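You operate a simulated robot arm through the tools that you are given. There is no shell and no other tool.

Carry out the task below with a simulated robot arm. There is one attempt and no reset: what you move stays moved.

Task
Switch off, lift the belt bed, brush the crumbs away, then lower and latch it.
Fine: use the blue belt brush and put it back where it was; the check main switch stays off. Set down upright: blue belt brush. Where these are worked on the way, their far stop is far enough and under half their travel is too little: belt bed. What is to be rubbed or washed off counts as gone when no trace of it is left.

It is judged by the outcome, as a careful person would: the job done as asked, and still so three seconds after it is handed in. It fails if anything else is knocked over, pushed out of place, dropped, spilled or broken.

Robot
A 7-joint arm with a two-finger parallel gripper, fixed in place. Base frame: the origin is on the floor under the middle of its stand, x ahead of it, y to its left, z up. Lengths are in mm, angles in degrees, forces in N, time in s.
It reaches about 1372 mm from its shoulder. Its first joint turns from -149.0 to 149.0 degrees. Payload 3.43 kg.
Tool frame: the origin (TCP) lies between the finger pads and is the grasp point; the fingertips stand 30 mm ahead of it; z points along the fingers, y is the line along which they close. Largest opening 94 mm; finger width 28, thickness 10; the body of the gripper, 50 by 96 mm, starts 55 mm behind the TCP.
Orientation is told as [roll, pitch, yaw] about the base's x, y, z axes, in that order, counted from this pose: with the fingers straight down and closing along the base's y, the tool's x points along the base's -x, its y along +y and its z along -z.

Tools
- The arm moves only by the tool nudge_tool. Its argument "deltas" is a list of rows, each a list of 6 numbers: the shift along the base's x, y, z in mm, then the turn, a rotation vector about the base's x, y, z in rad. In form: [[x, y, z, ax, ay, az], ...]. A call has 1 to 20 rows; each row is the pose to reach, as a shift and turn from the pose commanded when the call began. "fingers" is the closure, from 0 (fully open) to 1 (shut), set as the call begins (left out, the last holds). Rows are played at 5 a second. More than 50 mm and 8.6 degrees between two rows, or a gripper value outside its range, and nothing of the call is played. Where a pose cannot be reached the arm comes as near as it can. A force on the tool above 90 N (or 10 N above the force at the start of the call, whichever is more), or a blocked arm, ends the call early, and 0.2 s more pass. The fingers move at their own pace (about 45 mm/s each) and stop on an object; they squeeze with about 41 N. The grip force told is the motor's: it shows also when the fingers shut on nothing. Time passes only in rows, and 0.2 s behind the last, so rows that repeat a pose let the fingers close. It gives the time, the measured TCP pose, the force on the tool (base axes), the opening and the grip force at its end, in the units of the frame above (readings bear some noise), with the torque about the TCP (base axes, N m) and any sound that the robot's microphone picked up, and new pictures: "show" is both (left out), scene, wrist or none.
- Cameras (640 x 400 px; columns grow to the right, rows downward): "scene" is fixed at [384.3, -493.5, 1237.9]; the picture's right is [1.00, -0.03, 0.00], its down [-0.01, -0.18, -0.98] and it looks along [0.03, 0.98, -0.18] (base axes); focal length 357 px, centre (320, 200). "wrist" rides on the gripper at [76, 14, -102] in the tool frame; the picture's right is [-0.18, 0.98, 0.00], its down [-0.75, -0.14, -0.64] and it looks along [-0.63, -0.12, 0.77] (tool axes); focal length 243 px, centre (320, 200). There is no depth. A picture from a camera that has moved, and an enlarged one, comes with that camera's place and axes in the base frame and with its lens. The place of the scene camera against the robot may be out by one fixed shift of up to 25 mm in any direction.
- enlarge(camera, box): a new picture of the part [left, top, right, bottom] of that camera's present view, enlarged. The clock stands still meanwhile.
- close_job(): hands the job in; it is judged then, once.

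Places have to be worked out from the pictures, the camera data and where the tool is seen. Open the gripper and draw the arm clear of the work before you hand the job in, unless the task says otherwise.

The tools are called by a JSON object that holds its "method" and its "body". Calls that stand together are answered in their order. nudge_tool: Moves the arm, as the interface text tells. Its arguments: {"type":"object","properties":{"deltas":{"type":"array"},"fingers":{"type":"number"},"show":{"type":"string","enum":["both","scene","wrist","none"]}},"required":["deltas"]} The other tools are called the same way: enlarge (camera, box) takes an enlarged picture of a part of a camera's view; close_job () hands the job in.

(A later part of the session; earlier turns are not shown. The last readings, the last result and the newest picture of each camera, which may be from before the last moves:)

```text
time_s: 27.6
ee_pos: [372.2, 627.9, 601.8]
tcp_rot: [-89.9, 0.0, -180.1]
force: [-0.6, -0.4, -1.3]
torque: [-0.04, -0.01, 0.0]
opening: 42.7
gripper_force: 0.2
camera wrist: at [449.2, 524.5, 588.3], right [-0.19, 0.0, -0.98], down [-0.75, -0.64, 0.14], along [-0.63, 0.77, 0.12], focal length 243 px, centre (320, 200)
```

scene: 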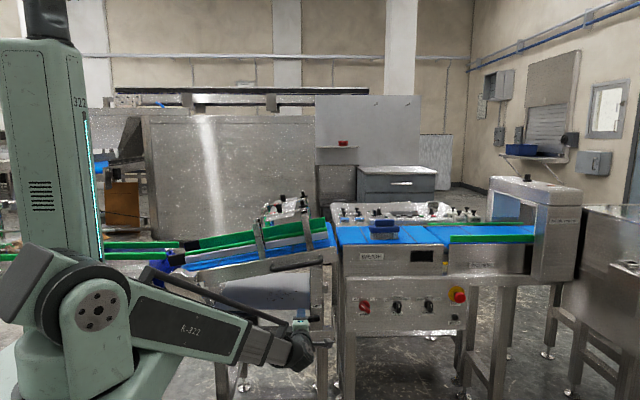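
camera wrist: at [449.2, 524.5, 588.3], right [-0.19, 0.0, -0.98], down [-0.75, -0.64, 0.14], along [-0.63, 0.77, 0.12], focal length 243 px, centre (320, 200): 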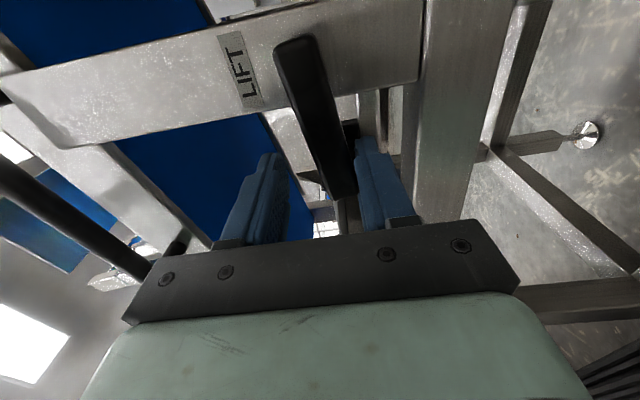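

The lever now stands at about 78° from down. I push on in small steps to find its stop.

{"method": "nudge_tool", "body": {"deltas": [[0.5, 0, 7.1, 0, 0.13, 0], [1.8, 0, 14.1, 0, 0.26, 0], [4.1, 0, 20.9, 0, 0.39, 0], [4.1, 0, 20.9, 0, 0.39, 0]], "show": "both"}}

```text
time_s: 28.6
ee_pos: [377.9, 628.0, 616.9]
tcp_rot: [-89.2, -22.3, 179.1]
force: [16.0, -3.6, -50.0]
torque: [-0.61, -1.63, 0.04]
opening: 65.2
gripper_force: 20.0
camera wrist: at [444.3, 524.4, 578.0], right [-0.54, -0.01, -0.84], down [-0.65, -0.63, 0.42], along [-0.53, 0.78, 0.34], focal length 243 px, centre (320, 200)
```

scene: 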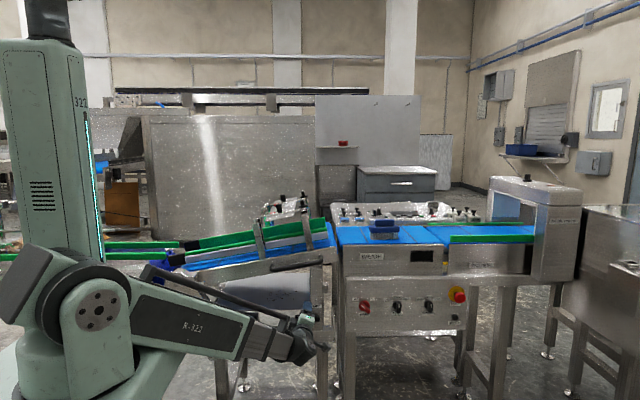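
wrist: 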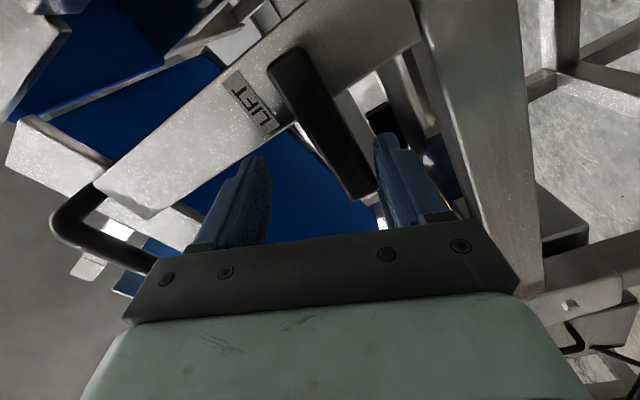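

The lever has reached its stop at about horizontal. I ease back and withdraw in −y, then look whether it stays there.

{"method": "nudge_tool", "body": {"deltas": [[-2.3, 0, -6.8, 0, -0.13, 0], [-3.6, 0, -13.8, 0, -0.26, 0], [-3.6, -40, -13.8, 0, -0.26, 0], [-3.6, -85, -13.8, 0, -0.26, 0], [-3.6, -130, -13.8, 0, -0.26, 0]], "show": "both"}}

{"method": "enlarge", "body": {"camera": "scene", "box": [250, 240, 350, 340]}}

```text
time_s: 29.8
ee_pos: [373.1, 497.9, 610.6]
tcp_rot: [-90.1, -7.4, -180.0]
force: [0.2, 0.3, -0.4]
torque: [0.02, 0.0, 0.04]
opening: 42.2
gripper_force: 0.0
camera wrist: at [447.7, 395.7, 586.8], right [-0.31, 0.0, -0.95], down [-0.73, -0.64, 0.24], along [-0.61, 0.77, 0.2], focal length 243 px, centre (320, 200)
```

scene: 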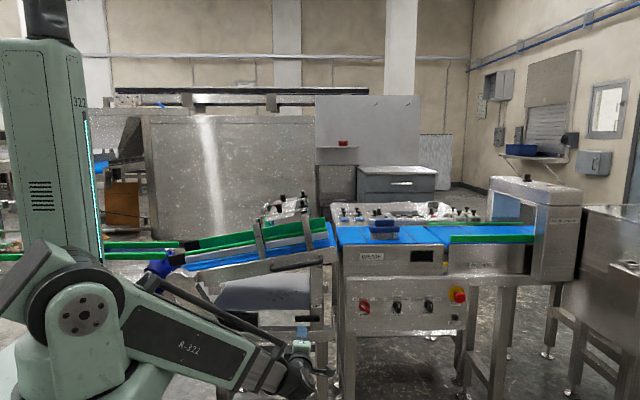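
wrist: 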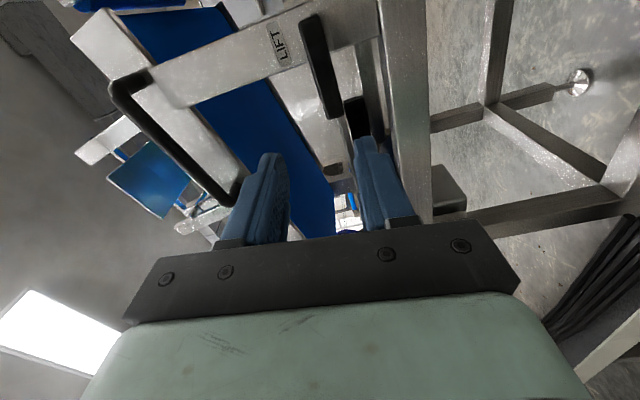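

```text
4.00 times, centred on (300, 290) of scene
camera zoom: at [384.3, -493.5, 1237.9], right [1.0, -0.03, 0.0], down [-0.01, -0.18, -0.98], along [0.03, 0.98, -0.18], focal length 1428 px, centre (400, -160)
```

zoom: 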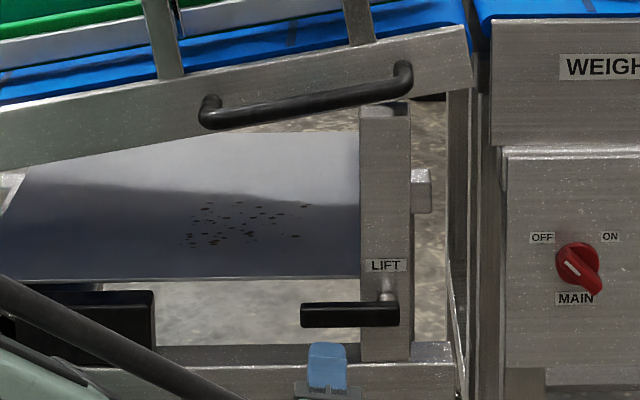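

The lever now rests horizontal, pointing −x, and stays put. The bed handle triangulates as a bar from about (270, 680, 774) to (443, 676, 804); I rise in front of it, turning the fingers to close across the bar.

{"method": "nudge_tool", "body": {"deltas": [[6, 0, 47, 0, -0.1, 0], [12, 0, 94, 0, -0.2, 0], [18, 0, 141, 0, -0.3, 0], [23.5, 0, 188, 0, -0.3, 0], [23.5, 30, 188, 0, -0.3, 0], [23.5, 60, 188, 0, -0.3, 0], [23.5, 60, 188, 0, -0.3, 0]], "fingers": 0.0, "show": "both"}}

```text
time_s: 31.4
ee_pos: [395.0, 558.4, 794.8]
tcp_rot: [-90.0, 9.8, 180.0]
force: [0.0, -0.6, 0.4]
torque: [0.02, -0.02, -0.03]
opening: 94.2
gripper_force: 0.0
out of reach, approached as far as the arm can: row 4
camera wrist: at [474.2, 454.9, 794.7], right [-0.01, 0.0, -1.0], down [-0.77, -0.64, 0.01], along [-0.64, 0.77, 0.01], focal length 243 px, centre (320, 200)
```

scene: 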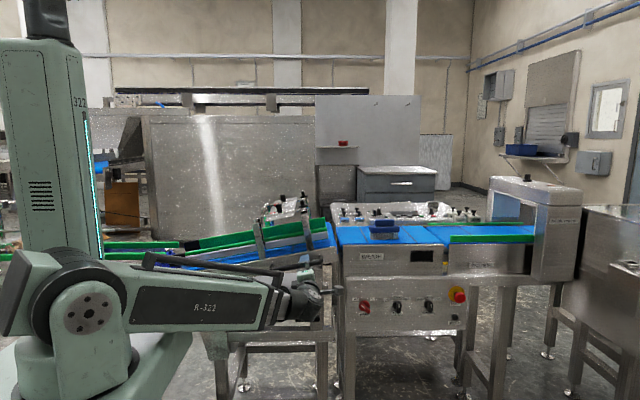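
wrist: 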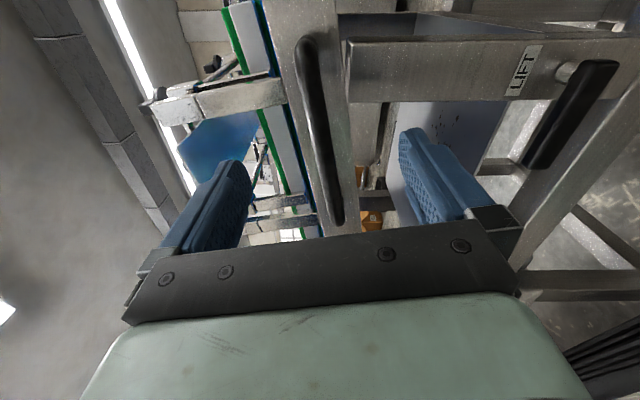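

The handle bar lies centred between the open fingers. I move straight in so the bar sits near the finger pads.

{"method": "nudge_tool", "body": {"deltas": [[0, 40, 0, 0, 0, 0], [0, 75, 0, 0, 0, 0], [0, 95, 0, 0, 0, 0], [0, 108, 0, 0, 0, 0], [0, 113, 0, 0, 0, 0], [0, 113, 0, 0, 0, 0]], "show": "both"}}

```text
time_s: 32.2
ee_pos: [393.5, 638.7, 794.4]
tcp_rot: [-89.4, 9.9, 179.4]
force: [3.4, -26.6, 4.2]
torque: [-1.12, -0.12, -0.33]
opening: 92.5
gripper_force: 0.1
stopped in row 4: the force on the tool passed its limit at 129 N (the readings are from after the stop); the commanded pose is now the measured one
camera wrist: at [471.5, 535.0, 796.9], right [-0.01, -0.01, -1.0], down [-0.77, -0.63, 0.02], along [-0.63, 0.77, 0.0], focal length 243 px, centre (320, 200)
```

scene: 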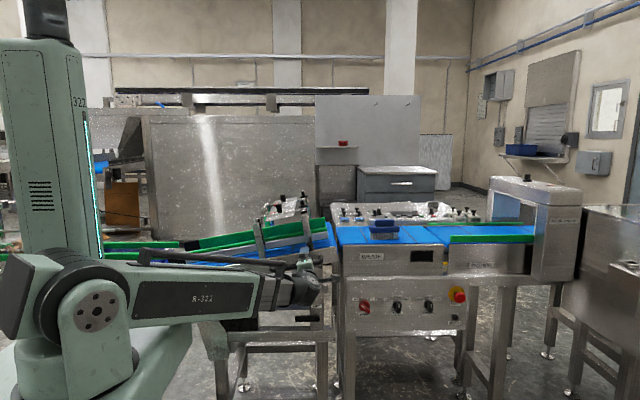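
wrist: 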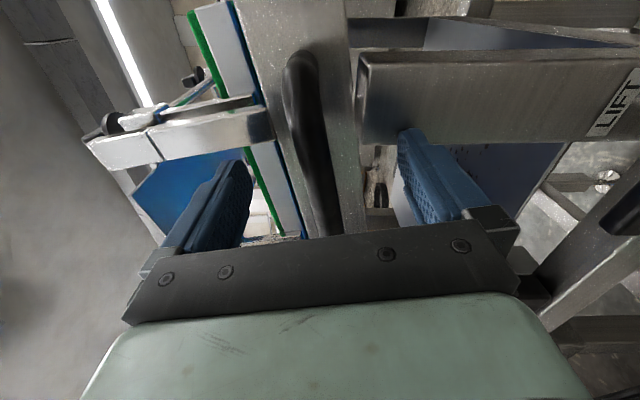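

The lower finger touched the front post (face y≈667, top z≈773) because the fingers were fully open at x≈395. I back off, shift to x≈360 clear of the post and narrow the opening.

{"method": "nudge_tool", "body": {"deltas": [[0, -30, 0, 0, 0, 0], [0, -40, 0, 0, 0, 0], [-18, -40, -3, 0, 0, 0], [-34, -40, -5, 0, 0, 0], [-34, -40, -5, 0, 0, 0]], "fingers": 0.42, "show": "both"}}

```text
time_s: 33.4
ee_pos: [359.3, 601.2, 789.6]
tcp_rot: [-89.4, 9.9, 179.7]
force: [-0.2, -0.9, 0.4]
torque: [0.01, -0.03, 0.0]
opening: 54.7
gripper_force: 0.0
camera wrist: at [437.0, 497.8, 791.0], right [-0.01, -0.01, -1.0], down [-0.77, -0.64, 0.02], along [-0.64, 0.77, 0.0], focal length 243 px, centre (320, 200)
```

scene: 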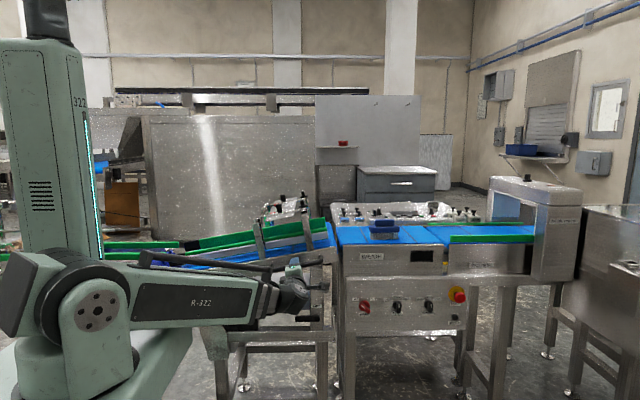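
wrist: 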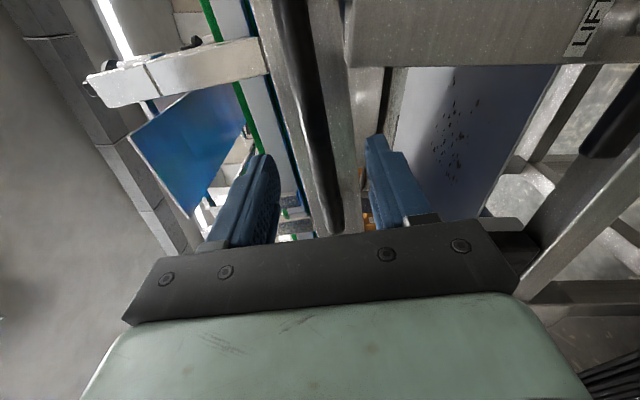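

The bar is between the fingers and clear of the post. I move in 62 mm with a force check.

{"method": "nudge_tool", "body": {"deltas": [[0, 25, 0, 0, 0, 0], [0, 42, 0, 0, 0, 0], [0, 52, 0, 0, 0, 0], [0, 62, 0, 0, 0, 0], [0, 62, 0, 0, 0, 0]], "show": "both"}}

```text
time_s: 34.6
ee_pos: [358.9, 663.0, 791.1]
tcp_rot: [-89.4, 9.9, 179.6]
force: [-1.9, -9.7, -1.2]
torque: [0.21, -0.02, 0.22]
opening: 54.1
gripper_force: 0.1
camera wrist: at [437.2, 559.7, 791.0], right [-0.01, -0.01, -1.0], down [-0.77, -0.64, 0.02], along [-0.64, 0.77, 0.0], focal length 243 px, centre (320, 200)
```

scene: 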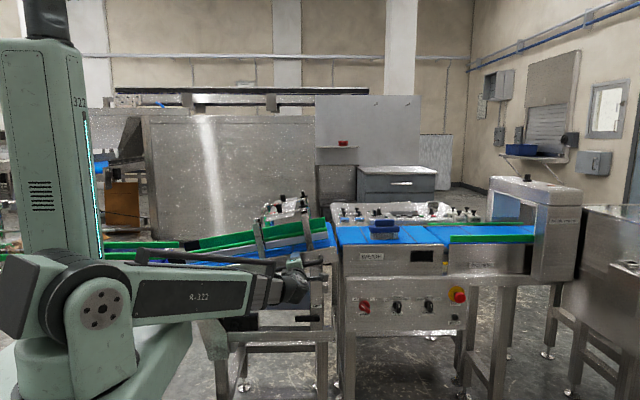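
wrist: 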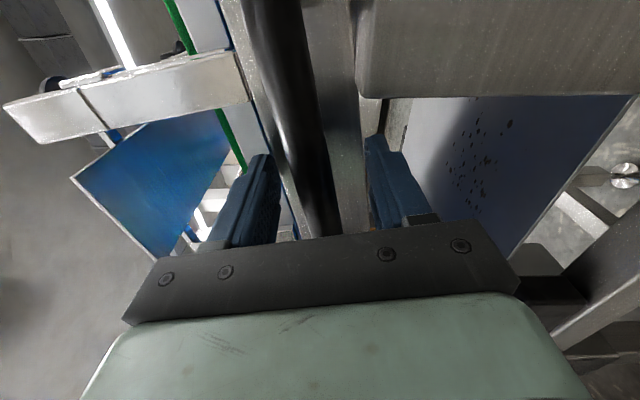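

A slight contact (−10 N in y) shows the fingertips just reach the bed's side face. I back off 4 mm and close on the bar.

{"method": "nudge_tool", "body": {"deltas": [[0, -4, 0, 0, 0, 0], [0, -4, 0, 0, 0, 0], [0, -4, 0, 0, 0, 0], [0, -4, 0, 0, 0, 0], [0, -4, 0, 0, 0, 0]], "fingers": 1.0, "show": "wrist"}}

```text
time_s: 35.8
ee_pos: [360.6, 660.1, 790.8]
tcp_rot: [-89.5, 9.9, 179.5]
force: [2.0, 9.6, 14.9]
torque: [-0.19, -0.25, 0.29]
opening: 22.3
gripper_force: 44.7
camera wrist: at [437.5, 556.6, 791.2], right [-0.01, -0.01, -1.0], down [-0.77, -0.64, 0.02], along [-0.64, 0.77, 0.0], focal length 243 px, centre (320, 200)
```

wrist: 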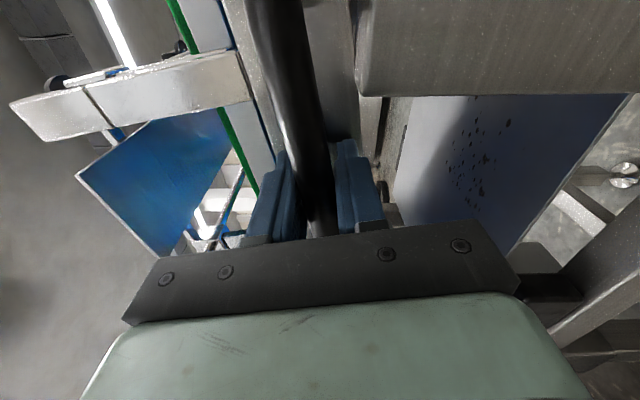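

The bar is gripped (22 mm). I start lifting along an arc about the hinge at roughly (−57, ·, 722), a first 0.1 rad, checking the force.

{"method": "nudge_tool", "body": {"deltas": [[-1.8, 0, 10.4, 0, -0.025, 0], [-3.9, 0, 20.8, 0, -0.05, 0], [-6.3, 0, 31.1, 0, -0.075, 0], [-8.9, 0, 41.3, 0, -0.1, 0], [-8.9, 0, 41.3, 0, -0.1, 0]], "show": "both"}}

```text
time_s: 37.0
ee_pos: [351.6, 660.7, 831.5]
tcp_rot: [-89.3, 15.7, 179.7]
force: [-5.3, 28.9, -9.3]
torque: [-0.03, -0.07, 0.45]
opening: 22.3
gripper_force: 45.3
camera wrist: at [428.8, 556.6, 839.8], right [0.09, -0.01, -1.0], down [-0.77, -0.64, -0.06], along [-0.63, 0.77, -0.06], focal length 243 px, centre (320, 200)
```

scene: 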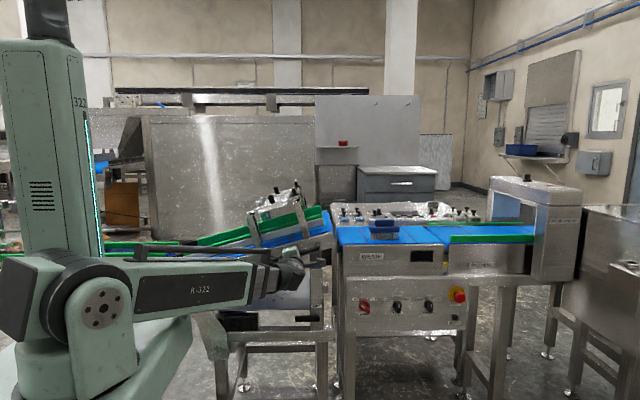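
wrist: 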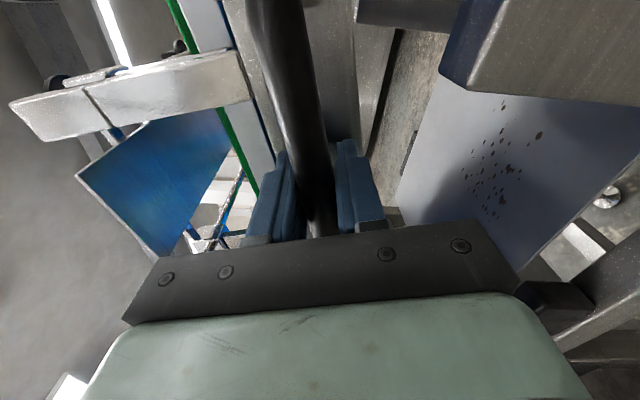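

The bed is coming up smoothly with the handle. I continue the arc another 0.4 rad, easing y by +3 mm to relax the sideways force.

{"method": "nudge_tool", "body": {"deltas": [[-6, 1, 20.3, 0, -0.05, 0], [-13, 2, 40.2, 0, -0.1, 0], [-20.9, 3, 59.8, 0, -0.15, 0], [-29.9, 3, 78.9, 0, -0.2, 0], [-39.7, 3, 97.6, 0, -0.25, 0], [-50.5, 3, 115.7, 0, -0.3, 0], [-62.2, 3, 133.3, 0, -0.35, 0], [-74.8, 3, 150.3, 0, -0.4, 0], [-74.8, 3, 150.3, 0, -0.4, 0]], "show": "both"}}

```text
time_s: 39.0
ee_pos: [275.5, 659.2, 982.2]
tcp_rot: [-89.8, 38.5, 179.5]
force: [4.7, -13.2, 9.6]
torque: [-0.29, -0.61, 0.45]
opening: 22.3
gripper_force: 45.3
camera wrist: at [344.6, 556.3, 1020.1], right [0.47, -0.01, -0.88], down [-0.69, -0.63, -0.36], along [-0.56, 0.77, -0.3], focal length 243 px, centre (320, 200)
```

scene: 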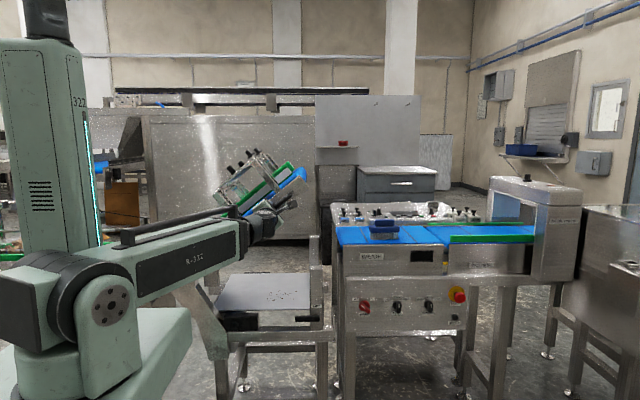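
wrist: 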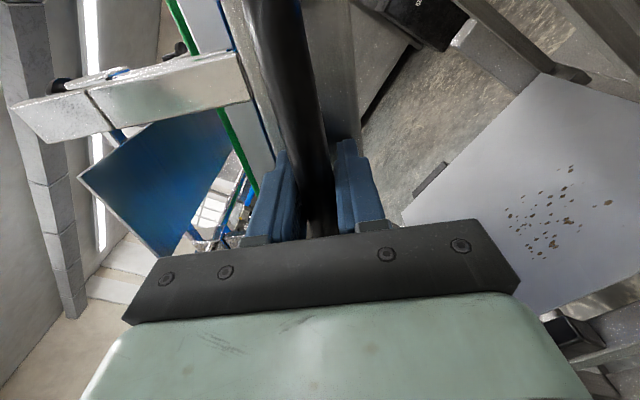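

Lifted about 29° with low force, and the crumb plate is now open below. I carry on another 0.25 rad.

{"method": "nudge_tool", "body": {"deltas": [[-13.4, 0, 16.3, 0, -0.05, 0], [-27.6, 0, 32, 0, -0.1, 0], [-42.5, 0, 46.9, 0, -0.15, 0], [-58.2, 0, 61, 0, -0.2, 0], [-74.6, 0, 74.4, 0, -0.25, 0], [-74.6, 0, 74.4, 0, -0.25, 0]], "show": "both"}}

```text
time_s: 39.9
ee_pos: [233.1, 663.7, 1030.9]
tcp_rot: [-89.7, 47.3, 179.9]
force: [1.9, -25.0, 14.4]
torque: [0.16, -0.23, 1.21]
opening: 22.5
gripper_force: 44.9
out of reach, approached as far as the arm can: row 2, 3, 4
stopped in row 4: the force on the tool passed its limit at 100 N (the readings are from after the stop); the commanded pose is now the measured one
camera wrist: at [296.0, 560.4, 1077.9], right [0.6, -0.01, -0.8], down [-0.62, -0.64, -0.46], along [-0.51, 0.77, -0.39], focal length 243 px, centre (320, 200)
```

scene: 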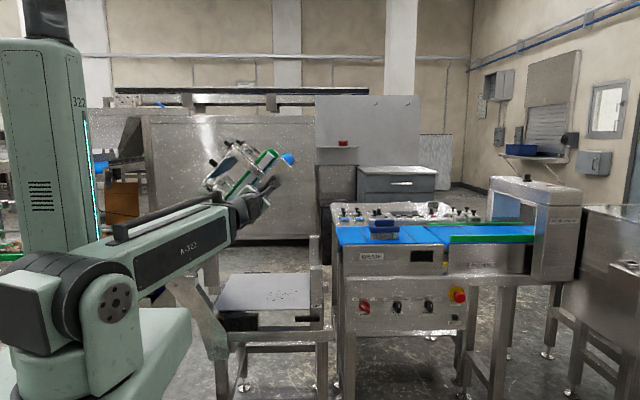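
wrist: 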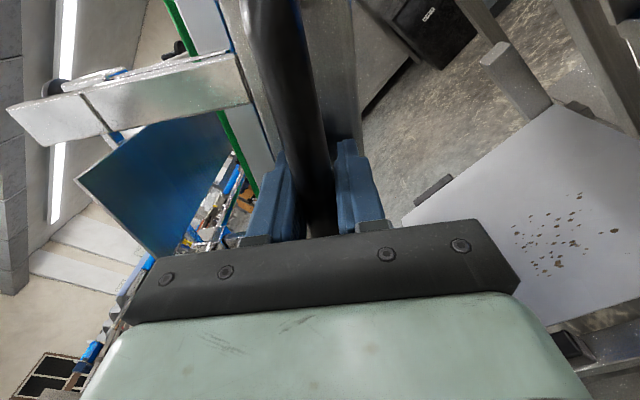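

The arm is too folded to go further with this grip; the bed stands at about 37°. I slacken the grip a little, keeping the bar caged, to see whether the bed holds by itself.

{"method": "nudge_tool", "body": {"deltas": [[0, 0, 0, 0, 0, 0], [0, 0, 0, 0, 0, 0], [0, 0, 0, 0, 0, 0]], "fingers": 0.66, "show": "both"}}

```text
time_s: 40.7
ee_pos: [234.0, 663.8, 1030.4]
tcp_rot: [-89.6, 47.2, 180.0]
force: [-4.3, -38.3, 13.7]
torque: [0.84, 0.38, 0.39]
opening: 38.3
gripper_force: 4.8
camera wrist: at [295.7, 560.5, 1077.7], right [0.6, -0.01, -0.8], down [-0.62, -0.64, -0.46], along [-0.51, 0.77, -0.39], focal length 243 px, centre (320, 200)
```

scene: 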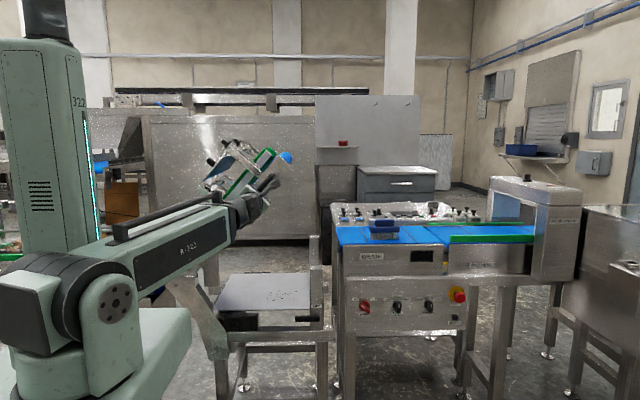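
wrist: 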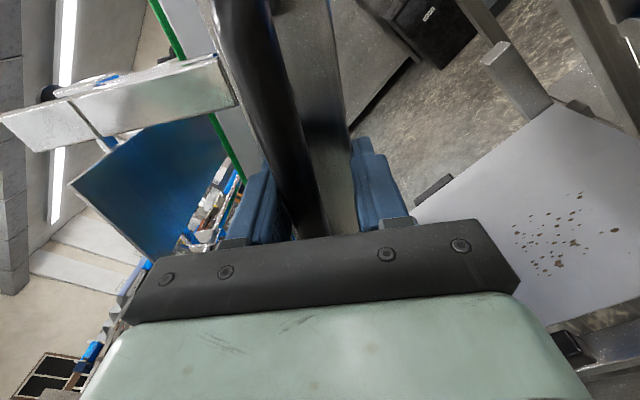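

With slack, the bar moved up against the upper finger, so the bed is sprung to rise past this point. I ease off the side face and yaw the tool toward −x to gain reach, so I can guide the bed further up in control.

{"method": "nudge_tool", "body": {"deltas": [[0, -5, 0, 0, 0, 0.08], [0, -8, 0, 0, 0, 0.16], [0, -10, 0, 0, 0, 0.24], [0, -12, 0, 0, 0, 0.32], [0, -14, 0, 0, 0, 0.4], [0, -14, 0, 0, 0, 0.4]], "show": "both"}}

```text
time_s: 42.1
ee_pos: [232.9, 652.0, 1029.0]
tcp_rot: [-89.5, 47.4, -156.9]
force: [-7.7, 0.8, 5.6]
torque: [-0.06, -0.08, -0.01]
opening: 36.6
gripper_force: 4.8
out of reach, approached as far as the arm can: row 1
camera wrist: at [330.7, 581.3, 1076.7], right [0.55, 0.23, -0.8], down [-0.32, -0.83, -0.45], along [-0.77, 0.51, -0.39], focal length 243 px, centre (320, 200)
```

scene: 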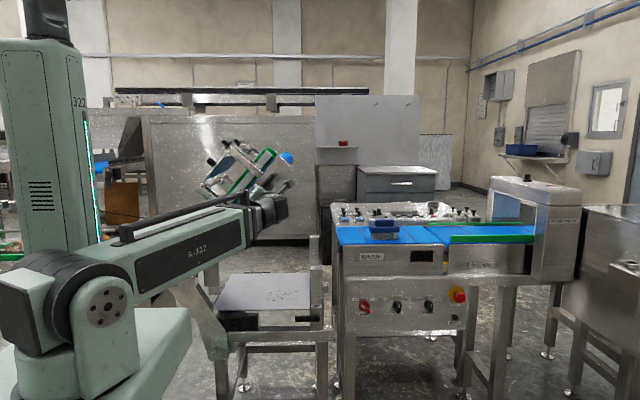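
wrist: 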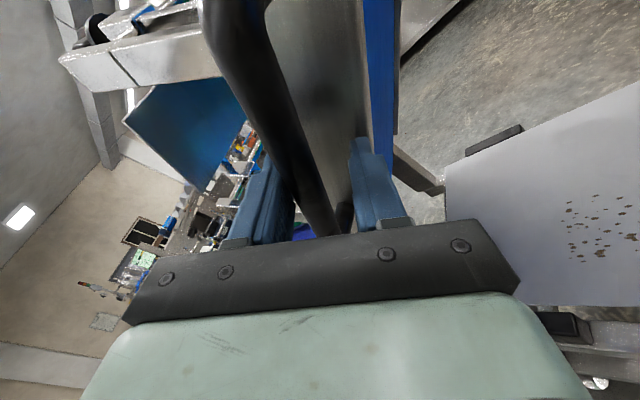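

The yawed grip works and the bed pushes up with only about 10 N. I let it rise in control another 0.2 rad along the arc.

{"method": "nudge_tool", "body": {"deltas": [[-15.7, 0, 14.1, 0, -0.05, 0], [-32.1, 0, 27.4, 0, -0.1, 0], [-49.1, 0, 39.9, 0, -0.15, 0], [-66.8, 0, 51.5, 0, -0.2, 0], [-66.8, 0, 51.5, 0, -0.2, 0]], "show": "both"}}

```text
time_s: 43.0
ee_pos: [186.3, 651.1, 1067.3]
tcp_rot: [-80.1, 56.8, -151.2]
force: [46.1, -1.6, -41.9]
torque: [-0.96, 0.83, -0.73]
opening: 66.6
gripper_force: 30.3
stopped in row 4: the force on the tool passed its limit at 104 N (the readings are from after the stop); the commanded pose is now the measured one
camera wrist: at [270.7, 579.3, 1132.9], right [0.7, 0.19, -0.69], down [-0.25, -0.83, -0.49], along [-0.67, 0.52, -0.54], focal length 243 px, centre (320, 200)
```

scene: 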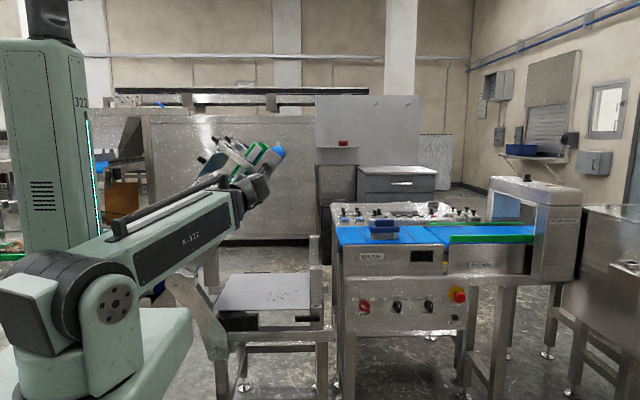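
wrist: 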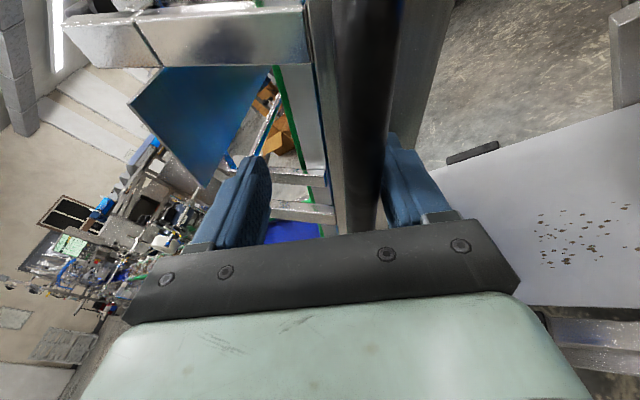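

The bar now presses the lower finger: the bed has reached its far stop (about 43°) and is sprung to stay there. I relieve the pressure, open and slide off the handle.

{"method": "nudge_tool", "body": {"deltas": [[8, 0, -7, 0, 0, 0], [12, 0, -11, 0, 0, 0], [12, 0, -11, 0, 0, 0], [18, -15, -10, 0, 0, 0], [24, -30, -9, 0, 0, 0], [31, -48, -8, 0, 0, 0]], "fingers": 0.0, "show": "both"}}

```text
time_s: 44.4
ee_pos: [221.8, 622.6, 1067.4]
tcp_rot: [-80.8, 56.8, -150.9]
force: [-0.7, 0.2, 0.1]
torque: [0.01, -0.01, -0.01]
opening: 94.1
gripper_force: 0.2
out of reach, approached as far as the arm can: row 5, 6
camera wrist: at [308.9, 551.3, 1132.3], right [0.7, 0.21, -0.69], down [-0.24, -0.83, -0.5], along [-0.68, 0.51, -0.53], focal length 243 px, centre (320, 200)
```

scene: 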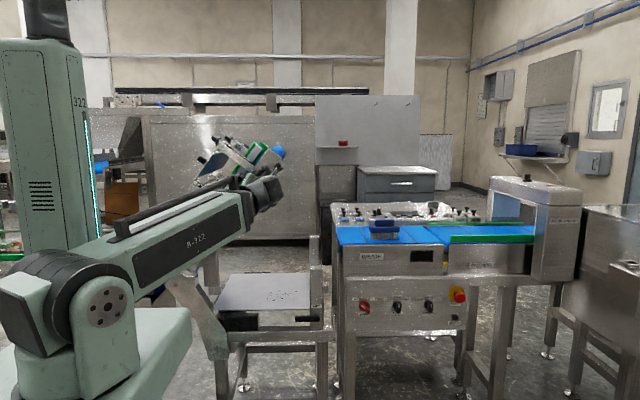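
wrist: 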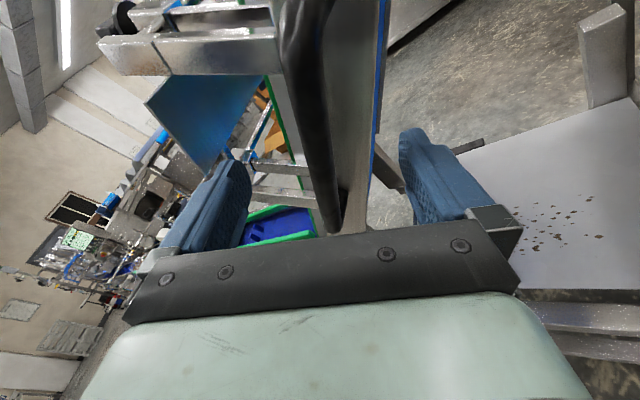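

The bed stays up on its own. I draw the open fingers off along the bar direction (up-right) and away in −y until fully clear.

{"method": "nudge_tool", "body": {"deltas": [[12, 0, 16, 0, 0, 0], [26, 0, 34, 0, 0, 0], [42, -8, 54, 0, 0, 0], [62, -18, 74, 0, 0, 0]], "show": "both"}}

```text
time_s: 45.4
ee_pos: [285.4, 605.1, 1141.1]
tcp_rot: [-80.7, 56.7, -151.0]
force: [-1.2, -0.1, 0.8]
torque: [0.04, -0.03, 0.0]
opening: 94.1
gripper_force: 0.1
camera wrist: at [370.5, 534.0, 1205.8], right [0.7, 0.21, -0.69], down [-0.24, -0.83, -0.5], along [-0.67, 0.51, -0.53], focal length 243 px, centre (320, 200)
```

scene: 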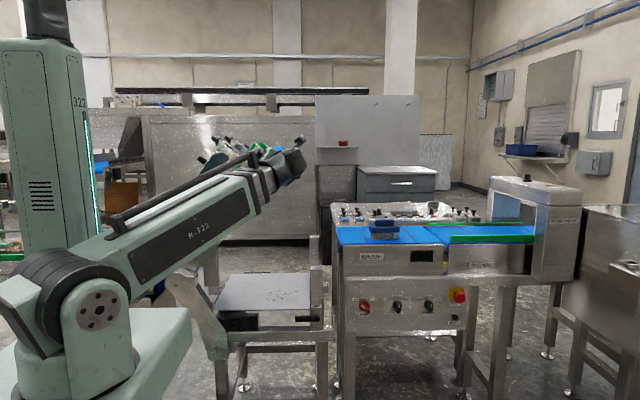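
wrist: 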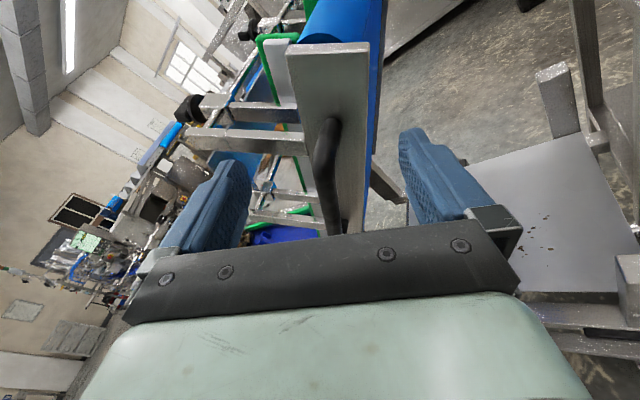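

The tool is clear of the bed, which stays raised. I now move right over the line and turn the fingers straight down (start orientation) to prepare for picking up the brush.

{"method": "nudge_tool", "body": {"deltas": [[45, -10, 5, 0, 0, 0], [90, -20, 10, 0, 0, 0], [135, -30, 15, 0, 0, 0], [149, -24, 15, -0.0319, -0.0986, 0.0878], [163, -18, 15, -0.0638, -0.1971, 0.1756], [176, -13, 15, -0.0956, -0.2957, 0.2634], [190, -7, 15, -0.1275, -0.3943, 0.3513], [204, -2, 15, -0.1594, -0.4928, 0.4391], [218, 4, 15, -0.1913, -0.5914, 0.5269], [231, 9, 15, -0.2231, -0.6899, 0.6147], [245, 15, 15, -0.255, -0.7885, 0.7025], [259, 20, 15, -0.2869, -0.8871, 0.7903], [273, 26, 15, -0.3188, -0.9856, 0.8781], [286, 31, 15, -0.3506, -1.0842, 0.9659], [300, 37, 15, -0.3825, -1.1828, 1.0538], [314, 42, 15, -0.4144, -1.2813, 1.1416], [328, 48, 15, -0.4463, -1.3799, 1.2294], [341, 54, 15, -0.4781, -1.4784, 1.3172], [355, 60, 15, -0.51, -1.577, 1.405]], "show": "both"}}

```text
time_s: 49.4
ee_pos: [639.3, 665.6, 1155.1]
tcp_rot: [-0.2, -0.1, 0.1]
force: [0.2, -0.1, 0.0]
torque: [0.02, 0.01, 0.01]
opening: 93.9
gripper_force: 0.0
out of reach, approached as far as the arm can: row 14, 15, 16
camera wrist: at [564.2, 679.4, 1257.8], right [0.18, 0.98, 0.0], down [0.75, -0.14, 0.64], along [0.63, -0.12, -0.77], focal length 243 px, centre (320, 200)
```

scene: 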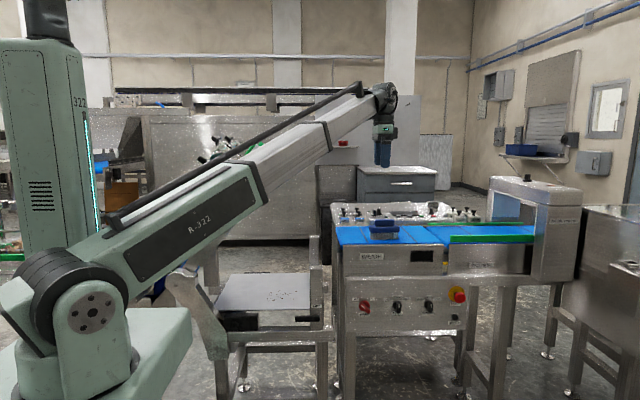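
wrist: 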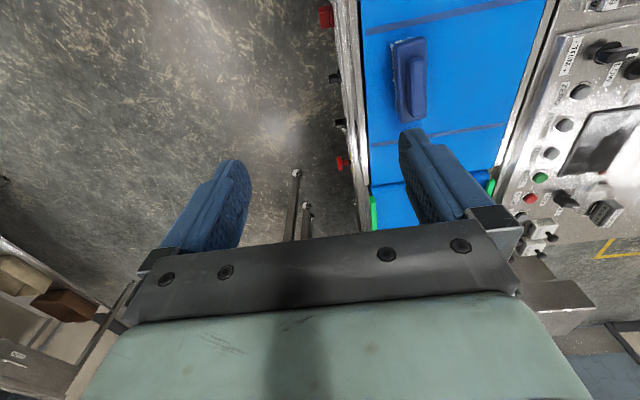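

The fingers point down and the brush is visible in the wrist view. I enlarge it to fix position and angle.

{"method": "enlarge", "body": {"camera": "wrist", "box": [340, 20, 500, 120]}}

{"method": "enlarge", "body": {"camera": "scene", "box": [350, 205, 430, 255]}}

{"method": "enlarge", "body": {"camera": "scene", "box": [180, 120, 340, 220]}}

{"method": "enlarge", "body": {"camera": "scene", "box": [190, 240, 350, 340]}}

```text
4.00 times, centred on (420, 70) of wrist
camera zoom: at [564.2, 679.4, 1257.8], right [0.18, 0.98, 0.0], down [0.75, -0.14, 0.64], along [0.63, -0.12, -0.77], focal length 970 px, centre (-80, 720)
```

zoom: 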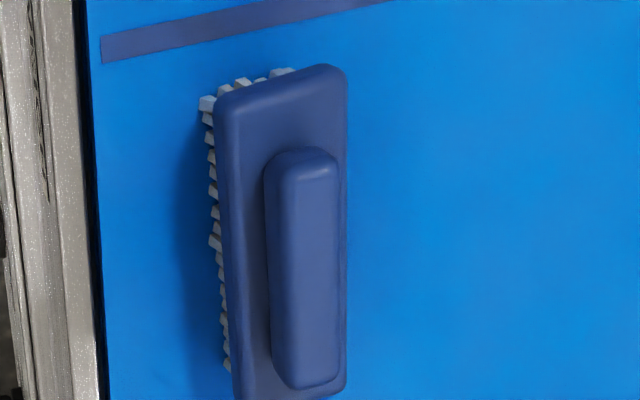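

```text
8.00 times, centred on (390, 230) of scene
camera zoom: at [384.3, -493.5, 1237.9], right [1.0, -0.03, 0.0], down [-0.01, -0.18, -0.98], along [0.03, 0.98, -0.18], focal length 2856 px, centre (-240, -40)
```

zoom: 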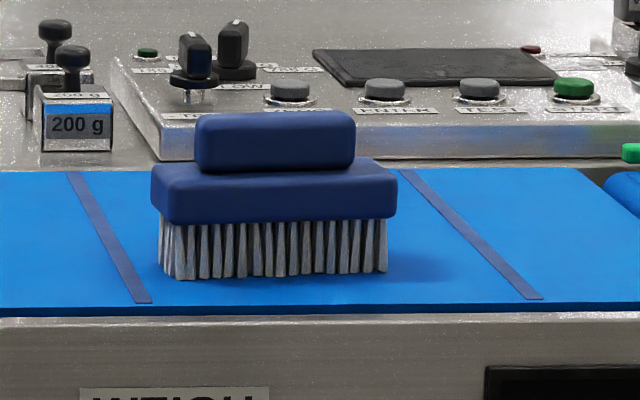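

```text
4.00 times, centred on (260, 170) of scene
camera zoom: at [384.3, -493.5, 1237.9], right [1.0, -0.03, 0.0], down [-0.01, -0.18, -0.98], along [0.03, 0.98, -0.18], focal length 1428 px, centre (560, 320)
```

zoom: 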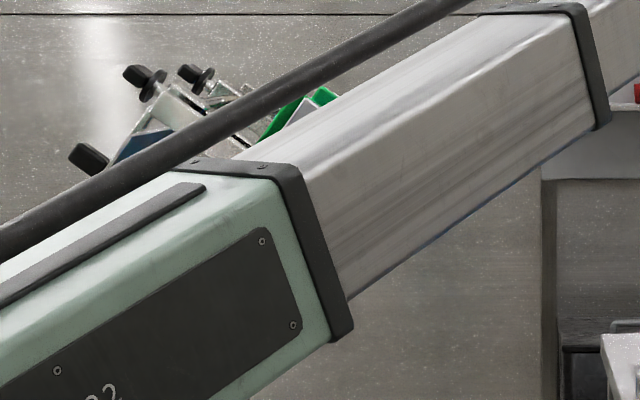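

```text
4.00 times, centred on (270, 290) of scene
camera zoom: at [384.3, -493.5, 1237.9], right [1.0, -0.03, 0.0], down [-0.01, -0.18, -0.98], along [0.03, 0.98, -0.18], focal length 1428 px, centre (520, -160)
```

zoom: 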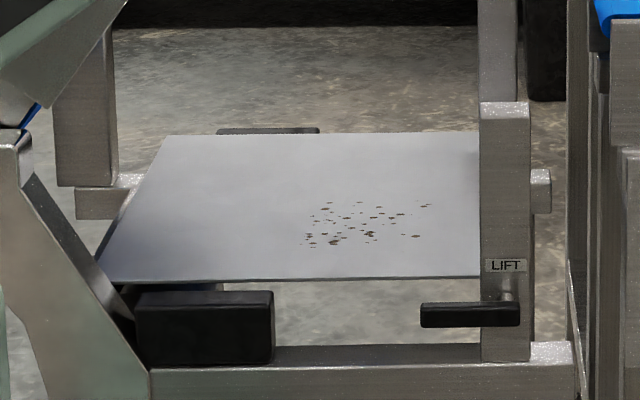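

The brush lies along x with its grip block top near (678, 788, 911) and the belt near z≈845. I go to just above it for a confirming view.

{"method": "nudge_tool", "body": {"deltas": [[10, 31, -39, 0, 0, 0], [20, 62, -78, 0, 0, 0], [30, 92, -117, 0, 0, 0], [39, 122, -155, 0, 0, 0], [39, 122, -155, 0, 0, 0]], "show": "both"}}

```text
refused: row 1 steps farther than a row can; nothing moved
```

That step was slightly too long; I repeat with smaller rows.

{"method": "nudge_tool", "body": {"deltas": [[8, 25, -31, 0, 0, 0], [16, 50, -62, 0, 0, 0], [24, 75, -93, 0, 0, 0], [32, 100, -124, 0, 0, 0], [39, 122, -155, 0, 0, 0], [39, 122, -155, 0, 0, 0]], "show": "both"}}

{"method": "enlarge", "body": {"camera": "wrist", "box": [240, 40, 400, 140]}}

{"method": "enlarge", "body": {"camera": "scene", "box": [350, 170, 430, 255]}}

```text
time_s: 50.8
ee_pos: [678.2, 784.9, 998.9]
tcp_rot: [-0.1, 0.0, 0.1]
force: [-0.7, 0.0, 0.0]
torque: [-0.01, 0.0, -0.01]
opening: 94.0
gripper_force: 0.0
camera wrist: at [603.4, 800.3, 1102.4], right [0.18, 0.98, 0.0], down [0.75, -0.14, 0.64], along [0.63, -0.12, -0.77], focal length 243 px, centre (320, 200)
```

scene: 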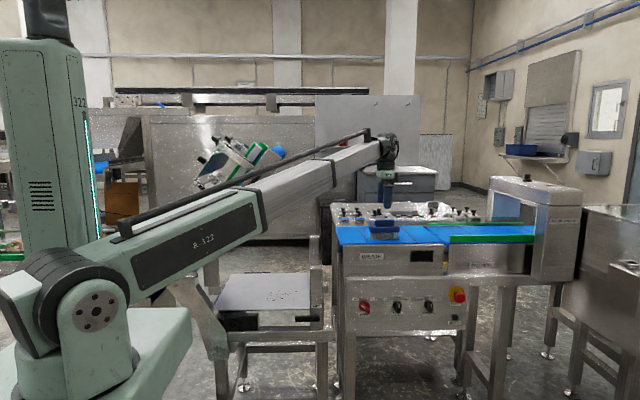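
wrist: 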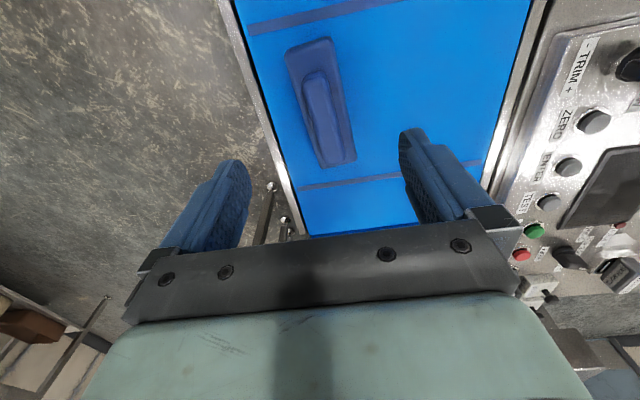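

```text
4.00 times, centred on (320, 90) of wrist
camera zoom: at [603.4, 800.3, 1102.4], right [0.18, 0.98, 0.0], down [0.75, -0.14, 0.64], along [0.63, -0.12, -0.77], focal length 970 px, centre (320, 640)
```

zoom: 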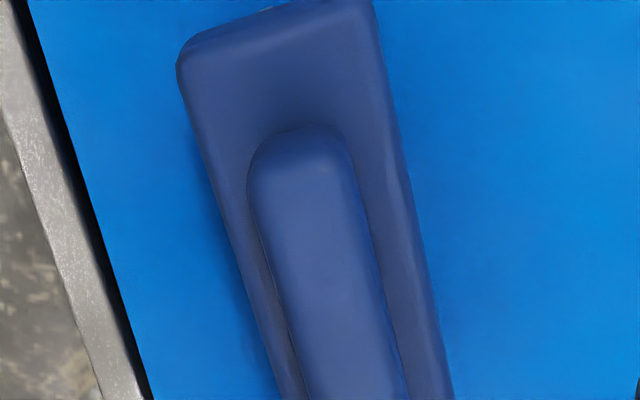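

```text
4.71 times, centred on (390, 212) of scene
camera zoom: at [384.3, -493.5, 1237.9], right [1.0, -0.03, 0.0], down [-0.01, -0.18, -0.98], along [0.03, 0.98, -0.18], focal length 1680 px, centre (-9, 141)
```

zoom: 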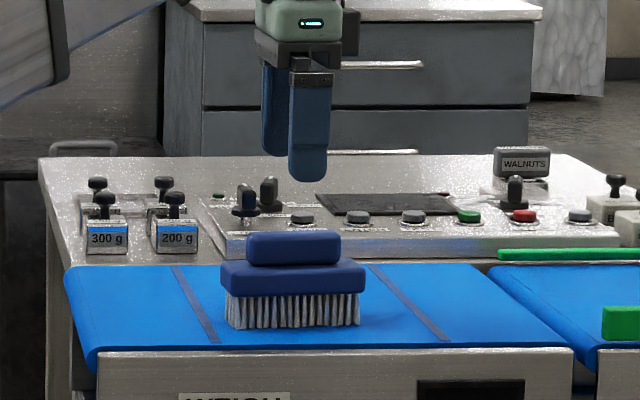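

The view matches my estimate. I enlarge the lower part to see the block's far end before descending.

{"method": "enlarge", "body": {"camera": "wrist", "box": [260, 60, 388, 180]}}

```text
3.33 times, centred on (324, 120) of wrist
camera zoom: at [603.4, 800.3, 1102.4], right [0.18, 0.98, 0.0], down [0.75, -0.14, 0.64], along [0.63, -0.12, -0.77], focal length 809 px, centre (307, 467)
```

zoom: 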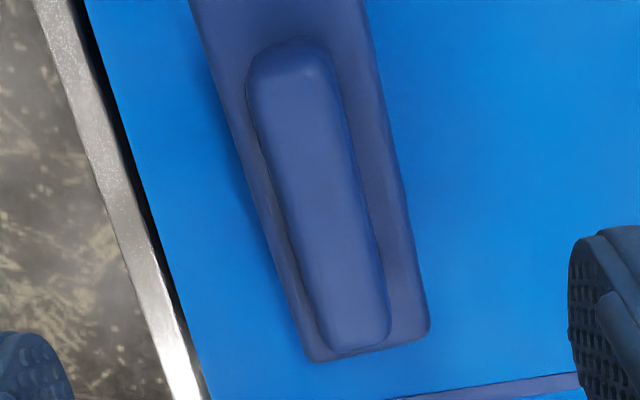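

Block top spans x≈647–718, centre (682, 789). I descend with open fingers so the tips stay just above the brush body.

{"method": "nudge_tool", "body": {"deltas": [[2.8, 2.7, -25, 0, 0, 0], [2.8, 2.7, -50, 0, 0, 0], [2.8, 2.7, -64, 0, 0, 0], [2.8, 2.7, -71, 0, 0, 0], [2.8, 2.7, -71, 0, 0, 0]], "fingers": 0.25, "show": "both"}}

{"method": "enlarge", "body": {"camera": "scene", "box": [350, 195, 430, 245]}}

```text
time_s: 52.0
ee_pos: [680.4, 788.7, 928.9]
tcp_rot: [-0.1, 0.0, 0.1]
force: [-0.3, 0.0, 0.1]
torque: [-0.02, 0.04, 0.0]
opening: 70.4
gripper_force: 0.1
camera wrist: at [605.8, 803.0, 1032.7], right [0.18, 0.98, 0.0], down [0.75, -0.14, 0.64], along [0.63, -0.12, -0.77], focal length 243 px, centre (320, 200)
```

scene: 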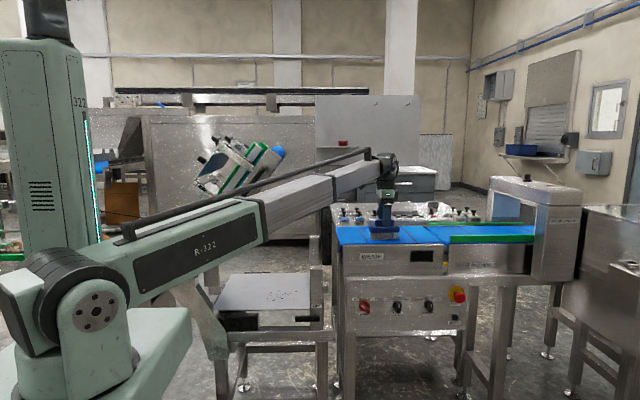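
wrist: 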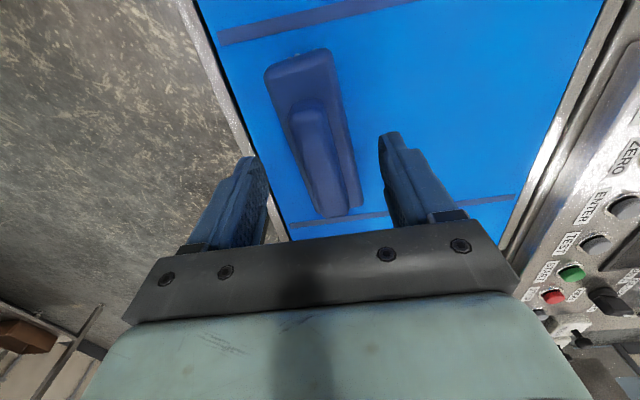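

```text
8.00 times, centred on (390, 220) of scene
camera zoom: at [384.3, -493.5, 1237.9], right [1.0, -0.03, 0.0], down [-0.01, -0.18, -0.98], along [0.03, 0.98, -0.18], focal length 2856 px, centre (-240, 40)
```

zoom: 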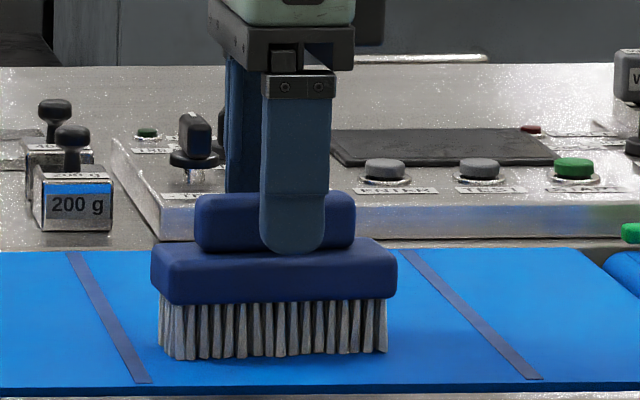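

The fingertips straddle the block about 8 mm above the brush body. I lower 5 mm and close on the block.

{"method": "nudge_tool", "body": {"deltas": [[0, 0, -3, 0, 0, 0], [0, 0, -5, 0, 0, 0], [0, 0, -5, 0, 0, 0]], "show": "none"}}

{"method": "nudge_tool", "body": {"deltas": [[0, 0, 0, 0, 0, 0], [0, 0, 0, 0, 0, 0], [0, 0, 0, 0, 0, 0], [0, 0, 0, 0, 0, 0], [0, 0, 0, 0, 0, 0]], "fingers": 1.0, "show": "both"}}

{"method": "enlarge", "body": {"camera": "scene", "box": [350, 195, 430, 245]}}

```text
time_s: 52.8
ee_pos: [681.1, 790.3, 924.8]
tcp_rot: [-0.1, 0.0, 0.0]
force: [0.7, 1.0, 0.7]
torque: [0.03, 0.01, 0.02]
opening: 70.6
gripper_force: 0.1
```

```text
time_s: 54.0
ee_pos: [681.8, 790.3, 923.2]
tcp_rot: [-0.1, 0.0, 0.1]
force: [-0.1, -0.6, 1.0]
torque: [-0.02, 0.01, -0.01]
opening: 19.0
gripper_force: 40.8
camera wrist: at [605.8, 803.7, 1027.5], right [0.18, 0.98, 0.0], down [0.75, -0.14, 0.64], along [0.63, -0.12, -0.77], focal length 243 px, centre (320, 200)
```

scene: 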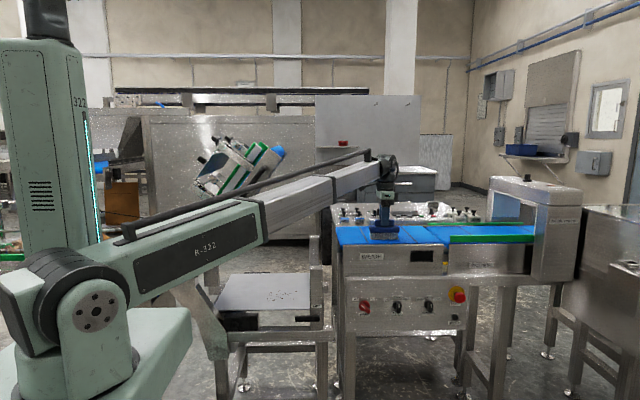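
wrist: 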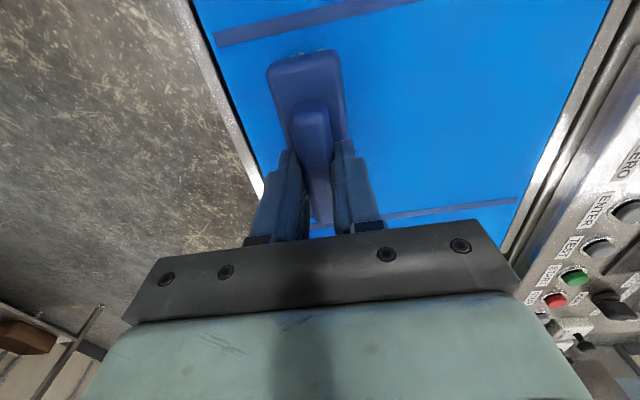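

```text
8.00 times, centred on (390, 220) of scene
camera zoom: at [384.3, -493.5, 1237.9], right [1.0, -0.03, 0.0], down [-0.01, -0.18, -0.98], along [0.03, 0.98, -0.18], focal length 2856 px, centre (-240, 40)
```

zoom: 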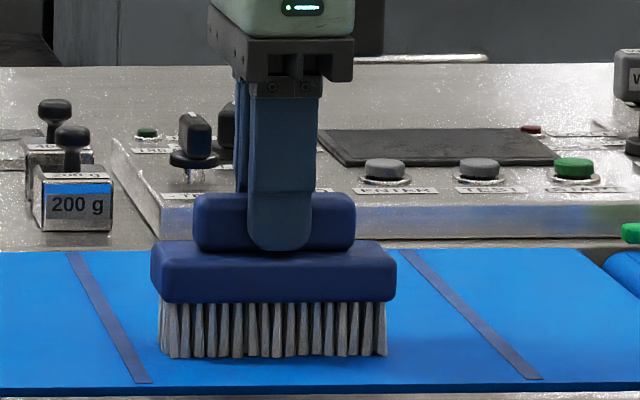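

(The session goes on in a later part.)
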